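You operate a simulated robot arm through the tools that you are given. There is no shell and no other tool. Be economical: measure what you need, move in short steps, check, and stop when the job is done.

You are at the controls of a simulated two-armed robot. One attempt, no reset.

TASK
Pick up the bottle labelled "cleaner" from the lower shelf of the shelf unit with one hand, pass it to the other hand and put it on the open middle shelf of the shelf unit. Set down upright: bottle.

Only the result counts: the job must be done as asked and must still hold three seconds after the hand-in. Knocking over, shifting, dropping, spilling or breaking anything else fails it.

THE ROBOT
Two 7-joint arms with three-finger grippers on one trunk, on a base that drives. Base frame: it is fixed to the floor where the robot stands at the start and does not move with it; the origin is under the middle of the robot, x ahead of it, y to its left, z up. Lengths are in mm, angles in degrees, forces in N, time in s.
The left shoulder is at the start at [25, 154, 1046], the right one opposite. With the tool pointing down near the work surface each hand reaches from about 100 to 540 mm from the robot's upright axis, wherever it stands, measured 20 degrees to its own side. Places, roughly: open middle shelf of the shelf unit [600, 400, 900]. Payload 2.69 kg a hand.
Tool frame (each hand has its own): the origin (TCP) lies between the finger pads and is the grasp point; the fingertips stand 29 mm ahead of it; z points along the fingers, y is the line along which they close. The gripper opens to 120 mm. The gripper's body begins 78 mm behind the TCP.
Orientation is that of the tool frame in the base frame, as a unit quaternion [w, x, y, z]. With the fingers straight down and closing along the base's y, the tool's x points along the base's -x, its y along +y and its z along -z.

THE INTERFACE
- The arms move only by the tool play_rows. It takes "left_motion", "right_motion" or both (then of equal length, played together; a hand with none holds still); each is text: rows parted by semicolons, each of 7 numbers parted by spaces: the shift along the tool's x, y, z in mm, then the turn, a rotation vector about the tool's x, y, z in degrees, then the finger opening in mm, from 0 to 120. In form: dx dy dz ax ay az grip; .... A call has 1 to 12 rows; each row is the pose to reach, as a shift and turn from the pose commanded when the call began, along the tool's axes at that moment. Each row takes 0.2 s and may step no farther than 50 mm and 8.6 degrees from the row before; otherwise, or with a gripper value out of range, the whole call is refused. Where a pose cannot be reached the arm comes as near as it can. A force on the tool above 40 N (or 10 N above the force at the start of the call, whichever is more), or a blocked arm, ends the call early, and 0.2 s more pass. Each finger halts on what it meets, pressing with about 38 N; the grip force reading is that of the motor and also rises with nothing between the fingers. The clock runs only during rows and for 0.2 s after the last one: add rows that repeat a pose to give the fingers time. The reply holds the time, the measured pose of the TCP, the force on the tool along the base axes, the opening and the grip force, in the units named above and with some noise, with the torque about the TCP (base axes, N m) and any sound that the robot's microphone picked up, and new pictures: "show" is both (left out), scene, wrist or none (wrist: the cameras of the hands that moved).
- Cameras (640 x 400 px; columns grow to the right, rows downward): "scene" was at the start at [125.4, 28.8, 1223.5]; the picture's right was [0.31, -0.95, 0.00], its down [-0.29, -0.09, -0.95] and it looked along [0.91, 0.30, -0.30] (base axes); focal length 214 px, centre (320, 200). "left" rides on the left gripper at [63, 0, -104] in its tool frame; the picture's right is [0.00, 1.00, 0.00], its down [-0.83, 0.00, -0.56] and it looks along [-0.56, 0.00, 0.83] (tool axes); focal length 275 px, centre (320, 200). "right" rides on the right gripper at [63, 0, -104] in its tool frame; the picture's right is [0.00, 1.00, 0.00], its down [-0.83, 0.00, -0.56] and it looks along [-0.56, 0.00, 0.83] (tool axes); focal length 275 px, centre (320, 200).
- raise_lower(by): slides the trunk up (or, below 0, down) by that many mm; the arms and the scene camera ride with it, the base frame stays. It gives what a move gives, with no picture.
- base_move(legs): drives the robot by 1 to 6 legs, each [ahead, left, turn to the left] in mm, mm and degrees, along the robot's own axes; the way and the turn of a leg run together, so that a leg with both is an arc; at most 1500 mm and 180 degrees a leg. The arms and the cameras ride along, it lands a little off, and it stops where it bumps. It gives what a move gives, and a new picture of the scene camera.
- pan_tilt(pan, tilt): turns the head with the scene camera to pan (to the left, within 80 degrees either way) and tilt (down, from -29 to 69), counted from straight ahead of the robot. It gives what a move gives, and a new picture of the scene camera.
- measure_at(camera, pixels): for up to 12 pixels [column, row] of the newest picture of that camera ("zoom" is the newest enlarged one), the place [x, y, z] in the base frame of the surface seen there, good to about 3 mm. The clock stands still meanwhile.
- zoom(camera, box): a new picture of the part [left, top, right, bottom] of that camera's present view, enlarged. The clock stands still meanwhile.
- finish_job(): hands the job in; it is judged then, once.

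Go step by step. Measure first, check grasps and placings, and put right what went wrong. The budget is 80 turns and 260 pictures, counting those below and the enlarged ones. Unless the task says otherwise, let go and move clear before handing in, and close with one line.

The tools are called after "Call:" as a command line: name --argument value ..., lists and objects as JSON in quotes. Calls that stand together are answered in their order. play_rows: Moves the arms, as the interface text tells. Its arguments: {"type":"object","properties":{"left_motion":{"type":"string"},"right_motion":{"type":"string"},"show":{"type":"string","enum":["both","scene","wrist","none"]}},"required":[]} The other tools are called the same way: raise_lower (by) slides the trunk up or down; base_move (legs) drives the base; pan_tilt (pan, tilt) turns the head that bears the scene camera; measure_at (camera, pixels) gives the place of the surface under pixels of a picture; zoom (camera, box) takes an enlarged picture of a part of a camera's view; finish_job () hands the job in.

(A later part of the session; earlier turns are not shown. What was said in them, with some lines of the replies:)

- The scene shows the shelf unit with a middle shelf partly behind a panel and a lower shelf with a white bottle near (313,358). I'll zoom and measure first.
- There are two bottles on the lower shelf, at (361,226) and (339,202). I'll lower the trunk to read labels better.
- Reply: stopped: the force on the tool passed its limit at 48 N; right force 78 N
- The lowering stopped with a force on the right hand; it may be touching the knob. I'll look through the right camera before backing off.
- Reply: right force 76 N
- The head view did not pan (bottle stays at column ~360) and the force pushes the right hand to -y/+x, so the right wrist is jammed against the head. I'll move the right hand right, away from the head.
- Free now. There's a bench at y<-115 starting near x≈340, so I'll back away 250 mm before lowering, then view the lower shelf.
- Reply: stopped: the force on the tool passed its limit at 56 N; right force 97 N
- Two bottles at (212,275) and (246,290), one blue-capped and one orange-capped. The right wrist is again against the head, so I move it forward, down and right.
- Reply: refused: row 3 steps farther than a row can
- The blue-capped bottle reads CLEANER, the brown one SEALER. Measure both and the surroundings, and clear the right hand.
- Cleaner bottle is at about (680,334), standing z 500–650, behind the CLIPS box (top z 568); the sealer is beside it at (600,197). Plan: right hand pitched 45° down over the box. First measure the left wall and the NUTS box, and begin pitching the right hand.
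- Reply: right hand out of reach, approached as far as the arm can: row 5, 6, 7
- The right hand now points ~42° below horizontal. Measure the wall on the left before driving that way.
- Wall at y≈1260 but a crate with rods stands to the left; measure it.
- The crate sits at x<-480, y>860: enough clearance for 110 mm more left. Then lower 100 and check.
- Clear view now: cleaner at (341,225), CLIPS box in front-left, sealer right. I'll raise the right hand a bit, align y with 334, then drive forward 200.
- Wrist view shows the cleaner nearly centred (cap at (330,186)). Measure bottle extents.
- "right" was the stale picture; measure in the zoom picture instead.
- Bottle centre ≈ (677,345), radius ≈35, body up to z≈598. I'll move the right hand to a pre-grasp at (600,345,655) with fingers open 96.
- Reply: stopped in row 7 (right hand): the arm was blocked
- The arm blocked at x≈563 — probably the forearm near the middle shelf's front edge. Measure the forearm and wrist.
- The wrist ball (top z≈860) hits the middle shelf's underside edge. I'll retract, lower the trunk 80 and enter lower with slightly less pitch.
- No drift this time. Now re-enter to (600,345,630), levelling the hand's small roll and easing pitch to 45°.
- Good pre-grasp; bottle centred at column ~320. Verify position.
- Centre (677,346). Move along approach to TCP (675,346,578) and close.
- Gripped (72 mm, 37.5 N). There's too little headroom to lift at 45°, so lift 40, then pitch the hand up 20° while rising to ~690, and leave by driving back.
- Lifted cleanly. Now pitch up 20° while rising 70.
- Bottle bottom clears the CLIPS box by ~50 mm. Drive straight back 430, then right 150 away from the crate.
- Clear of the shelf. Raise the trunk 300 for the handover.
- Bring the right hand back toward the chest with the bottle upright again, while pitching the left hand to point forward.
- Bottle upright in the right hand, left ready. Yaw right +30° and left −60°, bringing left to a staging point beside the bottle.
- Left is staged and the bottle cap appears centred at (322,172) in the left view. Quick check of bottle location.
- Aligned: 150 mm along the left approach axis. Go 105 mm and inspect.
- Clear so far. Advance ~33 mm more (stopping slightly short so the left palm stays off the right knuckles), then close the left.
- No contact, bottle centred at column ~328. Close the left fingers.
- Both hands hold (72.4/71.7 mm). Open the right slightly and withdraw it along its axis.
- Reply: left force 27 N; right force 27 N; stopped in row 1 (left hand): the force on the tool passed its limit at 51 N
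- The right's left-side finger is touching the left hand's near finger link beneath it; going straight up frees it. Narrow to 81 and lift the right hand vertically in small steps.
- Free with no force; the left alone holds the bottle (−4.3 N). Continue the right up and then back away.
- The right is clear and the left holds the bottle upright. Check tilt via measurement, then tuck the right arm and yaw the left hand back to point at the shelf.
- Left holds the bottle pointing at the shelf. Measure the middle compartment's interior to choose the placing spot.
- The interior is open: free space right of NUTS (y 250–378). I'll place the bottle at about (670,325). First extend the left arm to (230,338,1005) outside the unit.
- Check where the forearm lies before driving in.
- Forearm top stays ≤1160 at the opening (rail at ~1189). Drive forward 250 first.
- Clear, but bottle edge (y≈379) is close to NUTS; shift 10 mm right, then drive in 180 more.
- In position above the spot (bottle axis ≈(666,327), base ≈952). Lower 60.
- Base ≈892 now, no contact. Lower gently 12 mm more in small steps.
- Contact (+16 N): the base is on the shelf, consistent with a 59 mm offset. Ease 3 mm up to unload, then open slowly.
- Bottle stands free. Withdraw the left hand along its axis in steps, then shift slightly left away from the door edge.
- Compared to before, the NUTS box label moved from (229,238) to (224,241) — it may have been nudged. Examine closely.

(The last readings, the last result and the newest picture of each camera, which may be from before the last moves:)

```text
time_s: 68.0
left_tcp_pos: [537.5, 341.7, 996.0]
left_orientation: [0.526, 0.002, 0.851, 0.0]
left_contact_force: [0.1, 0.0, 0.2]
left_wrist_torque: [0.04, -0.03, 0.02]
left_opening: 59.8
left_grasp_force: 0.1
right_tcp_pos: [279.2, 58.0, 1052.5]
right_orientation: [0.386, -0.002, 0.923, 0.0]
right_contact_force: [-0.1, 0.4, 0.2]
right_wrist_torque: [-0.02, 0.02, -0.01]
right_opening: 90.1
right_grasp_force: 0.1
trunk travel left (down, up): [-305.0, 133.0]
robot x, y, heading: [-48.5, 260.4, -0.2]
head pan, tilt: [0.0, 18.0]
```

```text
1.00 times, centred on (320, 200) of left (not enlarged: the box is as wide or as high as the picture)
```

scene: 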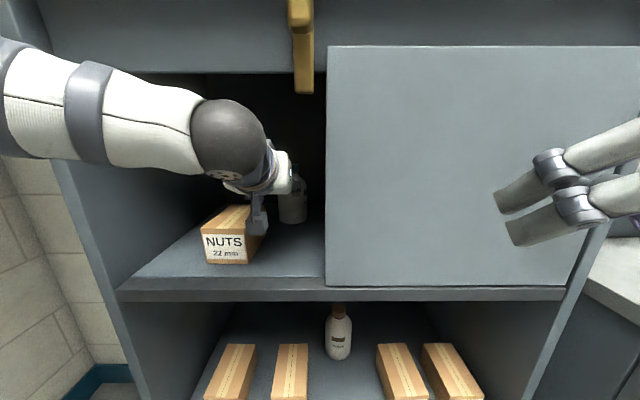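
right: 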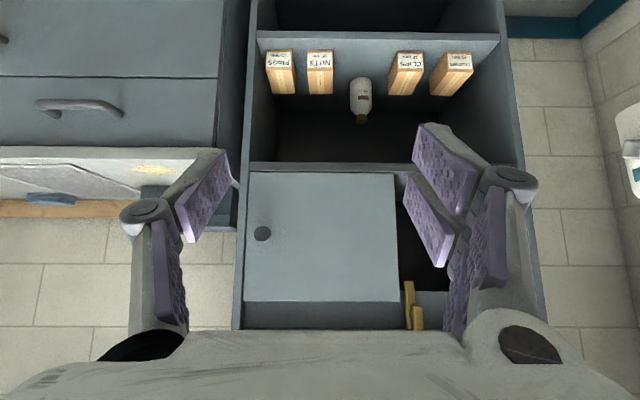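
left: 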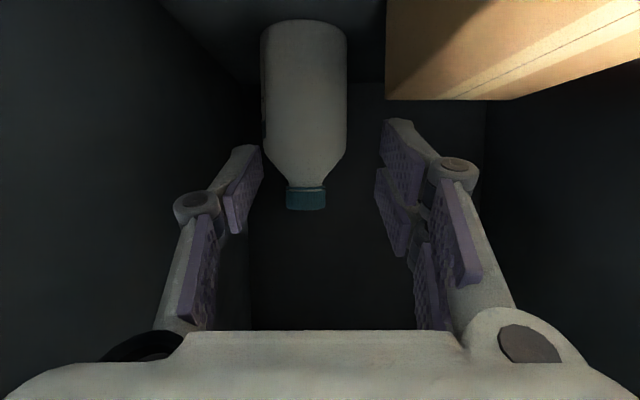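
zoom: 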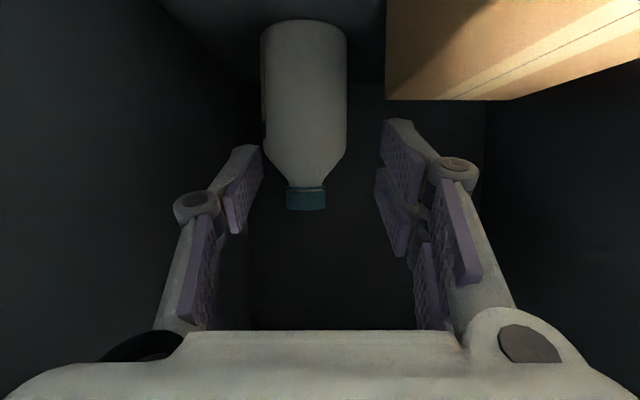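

NUTS front face is now at x≈460.5 versus 469 before: a finger knuckle dragged it ~9 mm. First back the hand out of the unit cleanly, then gently push the box back.

Call:
base_move --legs '[[-250, 0, 0]]'

Call:
zoom --camera "scene" --box '[180, 80, 360, 260]'

```text
time_s: 69.8
left_tcp_pos: [288.1, 342.0, 996.6]
left_orientation: [0.526, 0.003, 0.851, -0.001]
left_contact_force: [-1.3, -0.1, -0.1]
left_wrist_torque: [0.03, -0.02, -0.01]
left_opening: 60.0
left_grasp_force: 0.0
right_tcp_pos: [29.1, 56.6, 1052.5]
right_orientation: [0.386, -0.001, 0.922, 0.0]
right_contact_force: [-0.6, -0.5, -0.8]
right_wrist_torque: [-0.01, -0.02, 0.03]
right_opening: 89.9
right_grasp_force: 0.0
trunk travel left (down, up): [-305.0, 133.0]
robot x, y, heading: [-296.4, 262.3, -0.6]
head pan, tilt: [0.0, 18.0]
```

scene: 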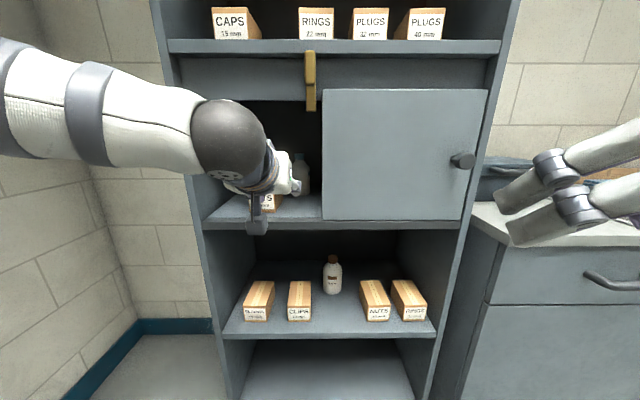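

```text
2.22 times, centred on (270, 170) of scene
```

zoom: 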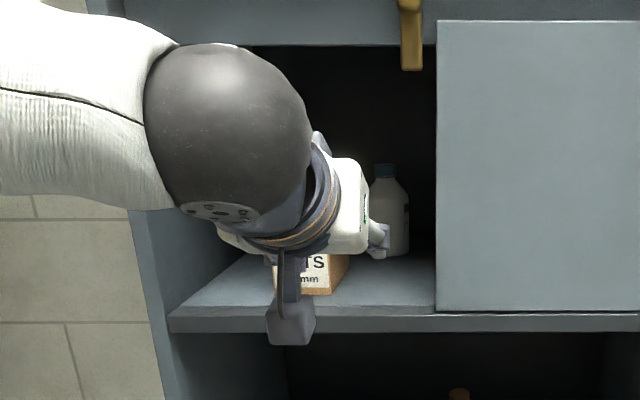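

Bottle stands upright inside. Take the left camera view to measure the NUTS front face precisely.

Call:
play_rows --left_motion "0 20 -10 0 0 0 40; 0 45 -20 0 0 0 15; 0 75 -20 0 0 0 0; 0 75 -20 0 0 0 0" --show "both"

```text
time_s: 70.8
left_tcp_pos: [270.2, 415.7, 1004.7]
left_orientation: [0.526, 0.003, 0.851, -0.001]
left_contact_force: [-0.8, 0.8, -0.3]
left_wrist_torque: [-0.03, 0.03, 0.0]
left_opening: 0.1
left_grasp_force: 28.8
right_tcp_pos: [29.9, 56.7, 1051.0]
right_orientation: [0.386, -0.001, 0.923, 0.0]
right_contact_force: [0.4, 0.0, -1.1]
right_wrist_torque: [-0.02, 0.0, -0.01]
right_opening: 89.8
right_grasp_force: 0.1
trunk travel left (down, up): [-305.0, 133.0]
robot x, y, heading: [-298.0, 259.9, -0.2]
head pan, tilt: [0.0, 18.0]
```

scene: 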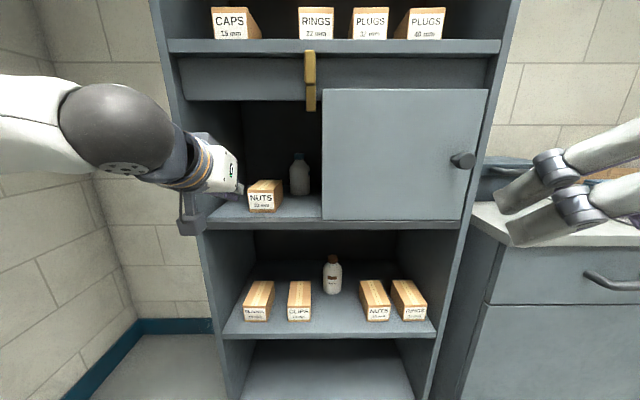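
left: 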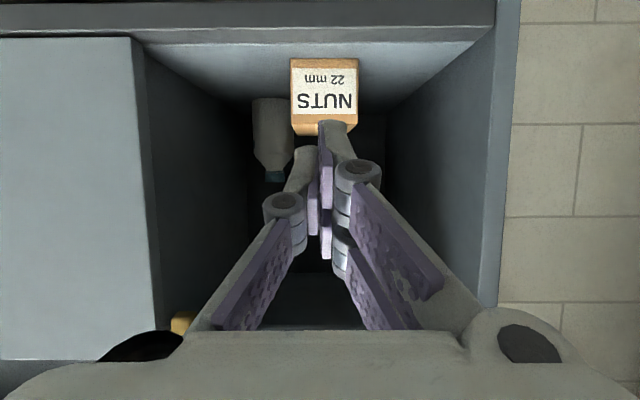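

Measure the box corners from both cameras.

Call:
measure_at --camera "left" --pixels '[[296, 66], [354, 66], [296, 112], [354, 112], [325, 90], [293, 120], [310, 128], [300, 131]]'

Call:
zoom --camera "scene" --box '[225, 130, 335, 230]'

Call:
measure_at --camera "zoom" --pixels '[[150, 330], [285, 335], [325, 290], [330, 220], [160, 280], [270, 285], [300, 290], [300, 330]]'

```text
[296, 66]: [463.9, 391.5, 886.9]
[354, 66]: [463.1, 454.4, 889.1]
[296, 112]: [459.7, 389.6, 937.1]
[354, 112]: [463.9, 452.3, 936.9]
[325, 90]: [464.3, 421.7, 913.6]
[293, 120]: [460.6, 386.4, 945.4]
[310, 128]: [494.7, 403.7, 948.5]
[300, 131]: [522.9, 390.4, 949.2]
```

```text
4.00 times, centred on (280, 180) of scene
```

zoom: 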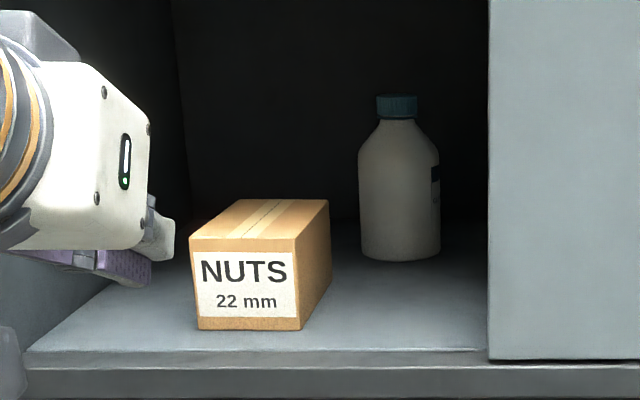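

```text
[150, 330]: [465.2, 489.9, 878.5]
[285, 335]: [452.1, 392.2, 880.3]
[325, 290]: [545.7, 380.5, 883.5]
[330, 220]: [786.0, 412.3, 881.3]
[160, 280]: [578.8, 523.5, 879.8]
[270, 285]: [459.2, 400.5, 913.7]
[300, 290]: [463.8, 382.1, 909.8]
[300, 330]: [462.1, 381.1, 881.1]
```

Box front is at x≈462, 7 mm nearer than originally (469). Bring the closed fingertips just in front of its face centre at (445,419,~910).

Call:
play_rows --left_motion "3.8 1 42 0 0 0 0; 7.6 2 85 0 0 0 0; 11.5 3 127 0 0 0 0; 14 3 155 0 0 0 0; 15.3 3 170 0 0 0 0; 15.3 3 170 0 0 0 0"

Call:
zoom --camera "scene" --box '[225, 130, 335, 230]'

```text
time_s: 72.2
left_tcp_pos: [417.1, 418.8, 914.6]
left_orientation: [0.525, 0.003, 0.851, -0.001]
left_contact_force: [-0.1, 0.0, 0.9]
left_wrist_torque: [0.02, -0.01, 0.0]
left_opening: 0.1
left_grasp_force: 28.3
right_tcp_pos: [29.6, 56.1, 1052.7]
right_orientation: [0.386, -0.002, 0.922, 0.0]
right_contact_force: [0.1, 1.0, -0.2]
right_wrist_torque: [-0.02, -0.02, -0.03]
right_opening: 89.8
right_grasp_force: 0.1
trunk travel left (down, up): [-305.0, 133.0]
robot x, y, heading: [-297.0, 255.9, -0.5]
head pan, tilt: [0.0, 18.0]
```

scene: 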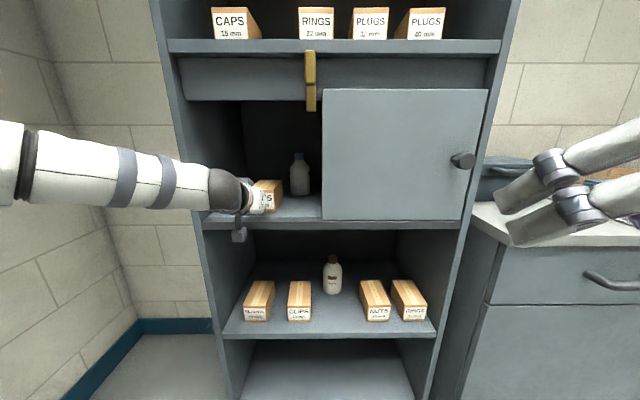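
left: 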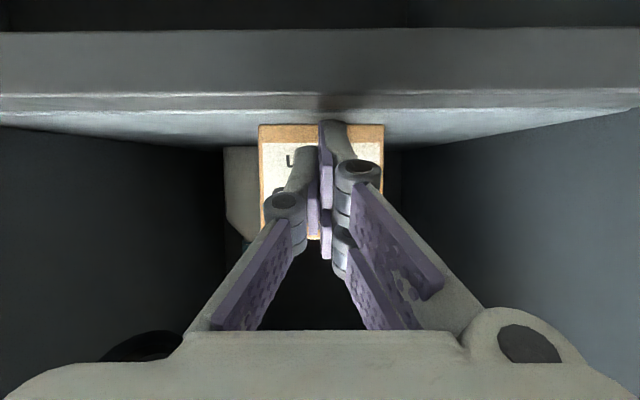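

```text
4.00 times, centred on (280, 180) of scene
```

zoom: 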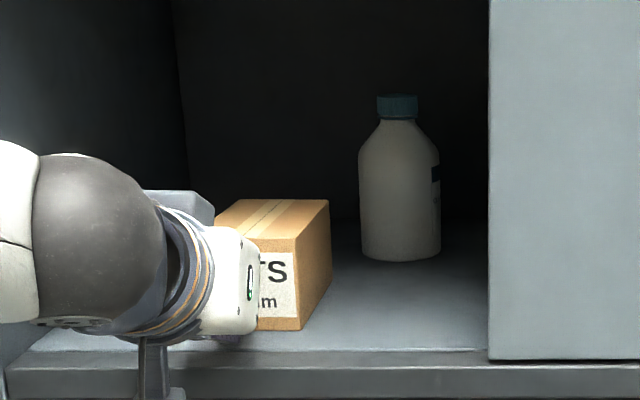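

Push forward slowly to +19 mm and watch.

Call:
play_rows --left_motion "-4.5 0 8.9 0 0 0 0; -6.7 0 13.4 0 0 0 0; -8.5 0 17 0 0 0 0; -8.5 0 17 0 0 0 0" --show "wrist"

Call:
zoom --camera "scene" --box '[225, 130, 335, 230]'

Call:
measure_at --camera "zoom" --pixels '[[280, 285], [280, 310], [288, 260], [290, 320]]'

```text
time_s: 73.2
left_tcp_pos: [435.2, 418.7, 914.0]
left_orientation: [0.525, 0.002, 0.851, -0.001]
left_contact_force: [0.4, -0.2, -0.1]
left_wrist_torque: [0.01, 0.0, 0.0]
left_opening: 0.0
left_grasp_force: 28.3
right_tcp_pos: [30.0, 56.4, 1051.6]
right_orientation: [0.386, -0.001, 0.923, 0.0]
right_contact_force: [-0.1, 0.3, -0.5]
right_wrist_torque: [0.0, 0.01, 0.01]
right_opening: 90.1
right_grasp_force: 0.1
trunk travel left (down, up): [-305.0, 133.0]
robot x, y, heading: [-296.1, 257.4, -0.2]
head pan, tilt: [0.0, 18.0]
```

left: 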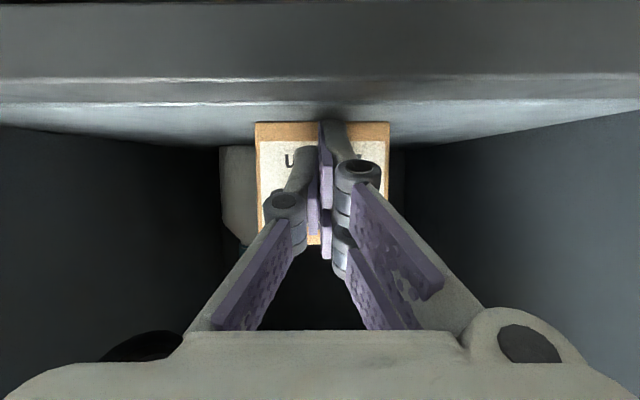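

```text
4.00 times, centred on (280, 180) of scene
```

zoom: 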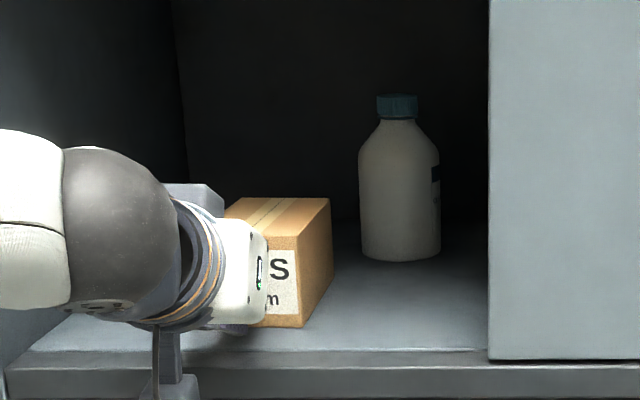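

```text
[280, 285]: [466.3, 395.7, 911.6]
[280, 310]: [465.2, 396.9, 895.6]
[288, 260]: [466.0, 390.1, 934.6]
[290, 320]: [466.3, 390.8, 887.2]
```

The face is now at x≈466. Push 3 mm more, then withdraw.

Call:
play_rows --left_motion "-0.7 0 1.3 0 0 0 0; -1.4 0 2.7 0 0 0 0; -1.4 0 2.7 0 0 0 0; 2 0 -6 0 0 0 0; 8 0 -30 0 0 0 0; 8 0 -70 0 0 0 0; 8 0 -115 0 0 0 0; 8 0 -160 0 0 0 0; 8 0 -160 0 0 0 0" --show "both"

Call:
zoom --camera "scene" --box '[225, 130, 335, 230]'

Call:
measure_at --camera "zoom" --pixels '[[280, 285], [280, 310], [210, 270], [290, 320], [225, 310], [318, 270], [400, 105], [400, 190], [400, 255], [250, 290]]'

```text
time_s: 75.2
left_tcp_pos: [288.2, 417.4, 979.2]
left_orientation: [0.525, 0.004, 0.851, -0.002]
left_contact_force: [-0.1, -0.1, 0.2]
left_wrist_torque: [0.0, 0.0, 0.0]
left_opening: 0.0
left_grasp_force: 28.7
right_tcp_pos: [30.6, 57.0, 1051.7]
right_orientation: [0.385, -0.001, 0.923, -0.001]
right_contact_force: [0.4, 0.0, 0.3]
right_wrist_torque: [-0.01, 0.0, 0.02]
right_opening: 90.1
right_grasp_force: 0.1
trunk travel left (down, up): [-305.0, 133.0]
robot x, y, heading: [-297.9, 260.1, -0.6]
head pan, tilt: [0.0, 18.0]
```

scene: 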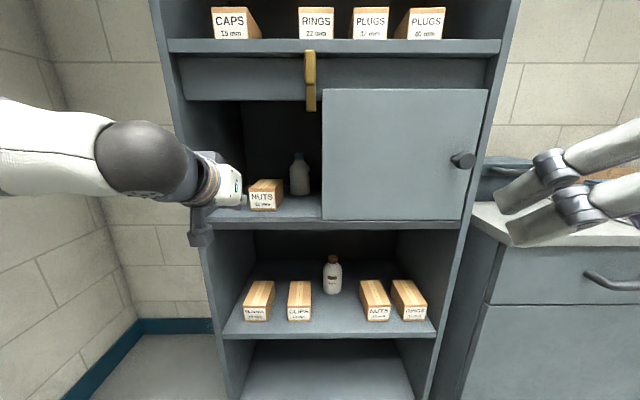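
left: 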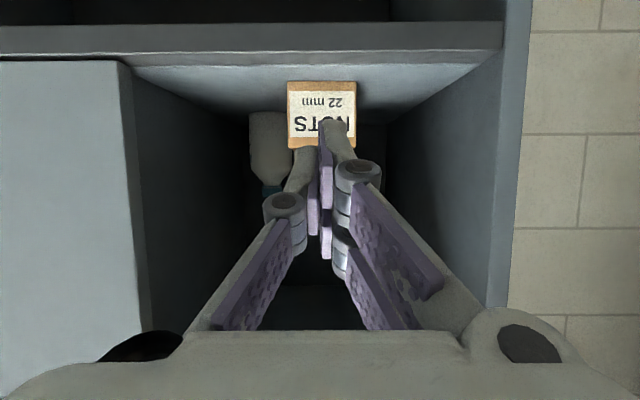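

```text
4.00 times, centred on (280, 180) of scene
```

zoom: 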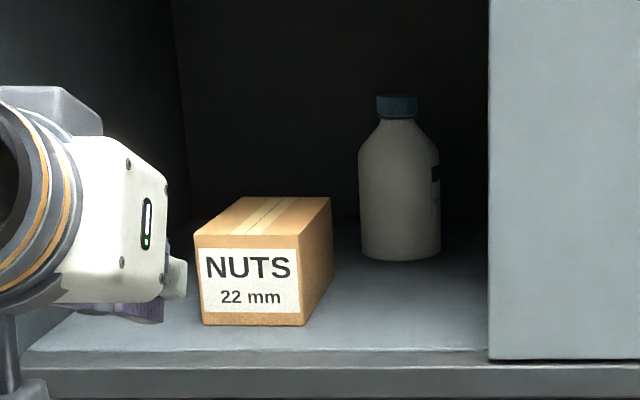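

```text
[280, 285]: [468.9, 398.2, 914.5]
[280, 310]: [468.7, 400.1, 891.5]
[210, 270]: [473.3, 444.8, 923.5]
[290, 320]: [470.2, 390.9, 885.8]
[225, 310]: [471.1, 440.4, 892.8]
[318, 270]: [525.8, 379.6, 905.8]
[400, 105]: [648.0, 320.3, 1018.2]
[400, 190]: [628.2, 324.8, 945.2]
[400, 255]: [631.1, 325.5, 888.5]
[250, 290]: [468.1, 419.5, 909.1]
```

The NUTS box is back at x≈469, its original place. The bottle stands upright at about (666,325) with both hands clear, so I'm handing in.

Call:
finish_job

```text
The job is handed in.
```

The cleaner bottle was picked up with the right hand, passed to the left, and now stands upright on the open middle shelf; I nudged the NUTS box about 8 mm while withdrawing, pushed it back to within 1–2 mm of where it was, and handed the job in.
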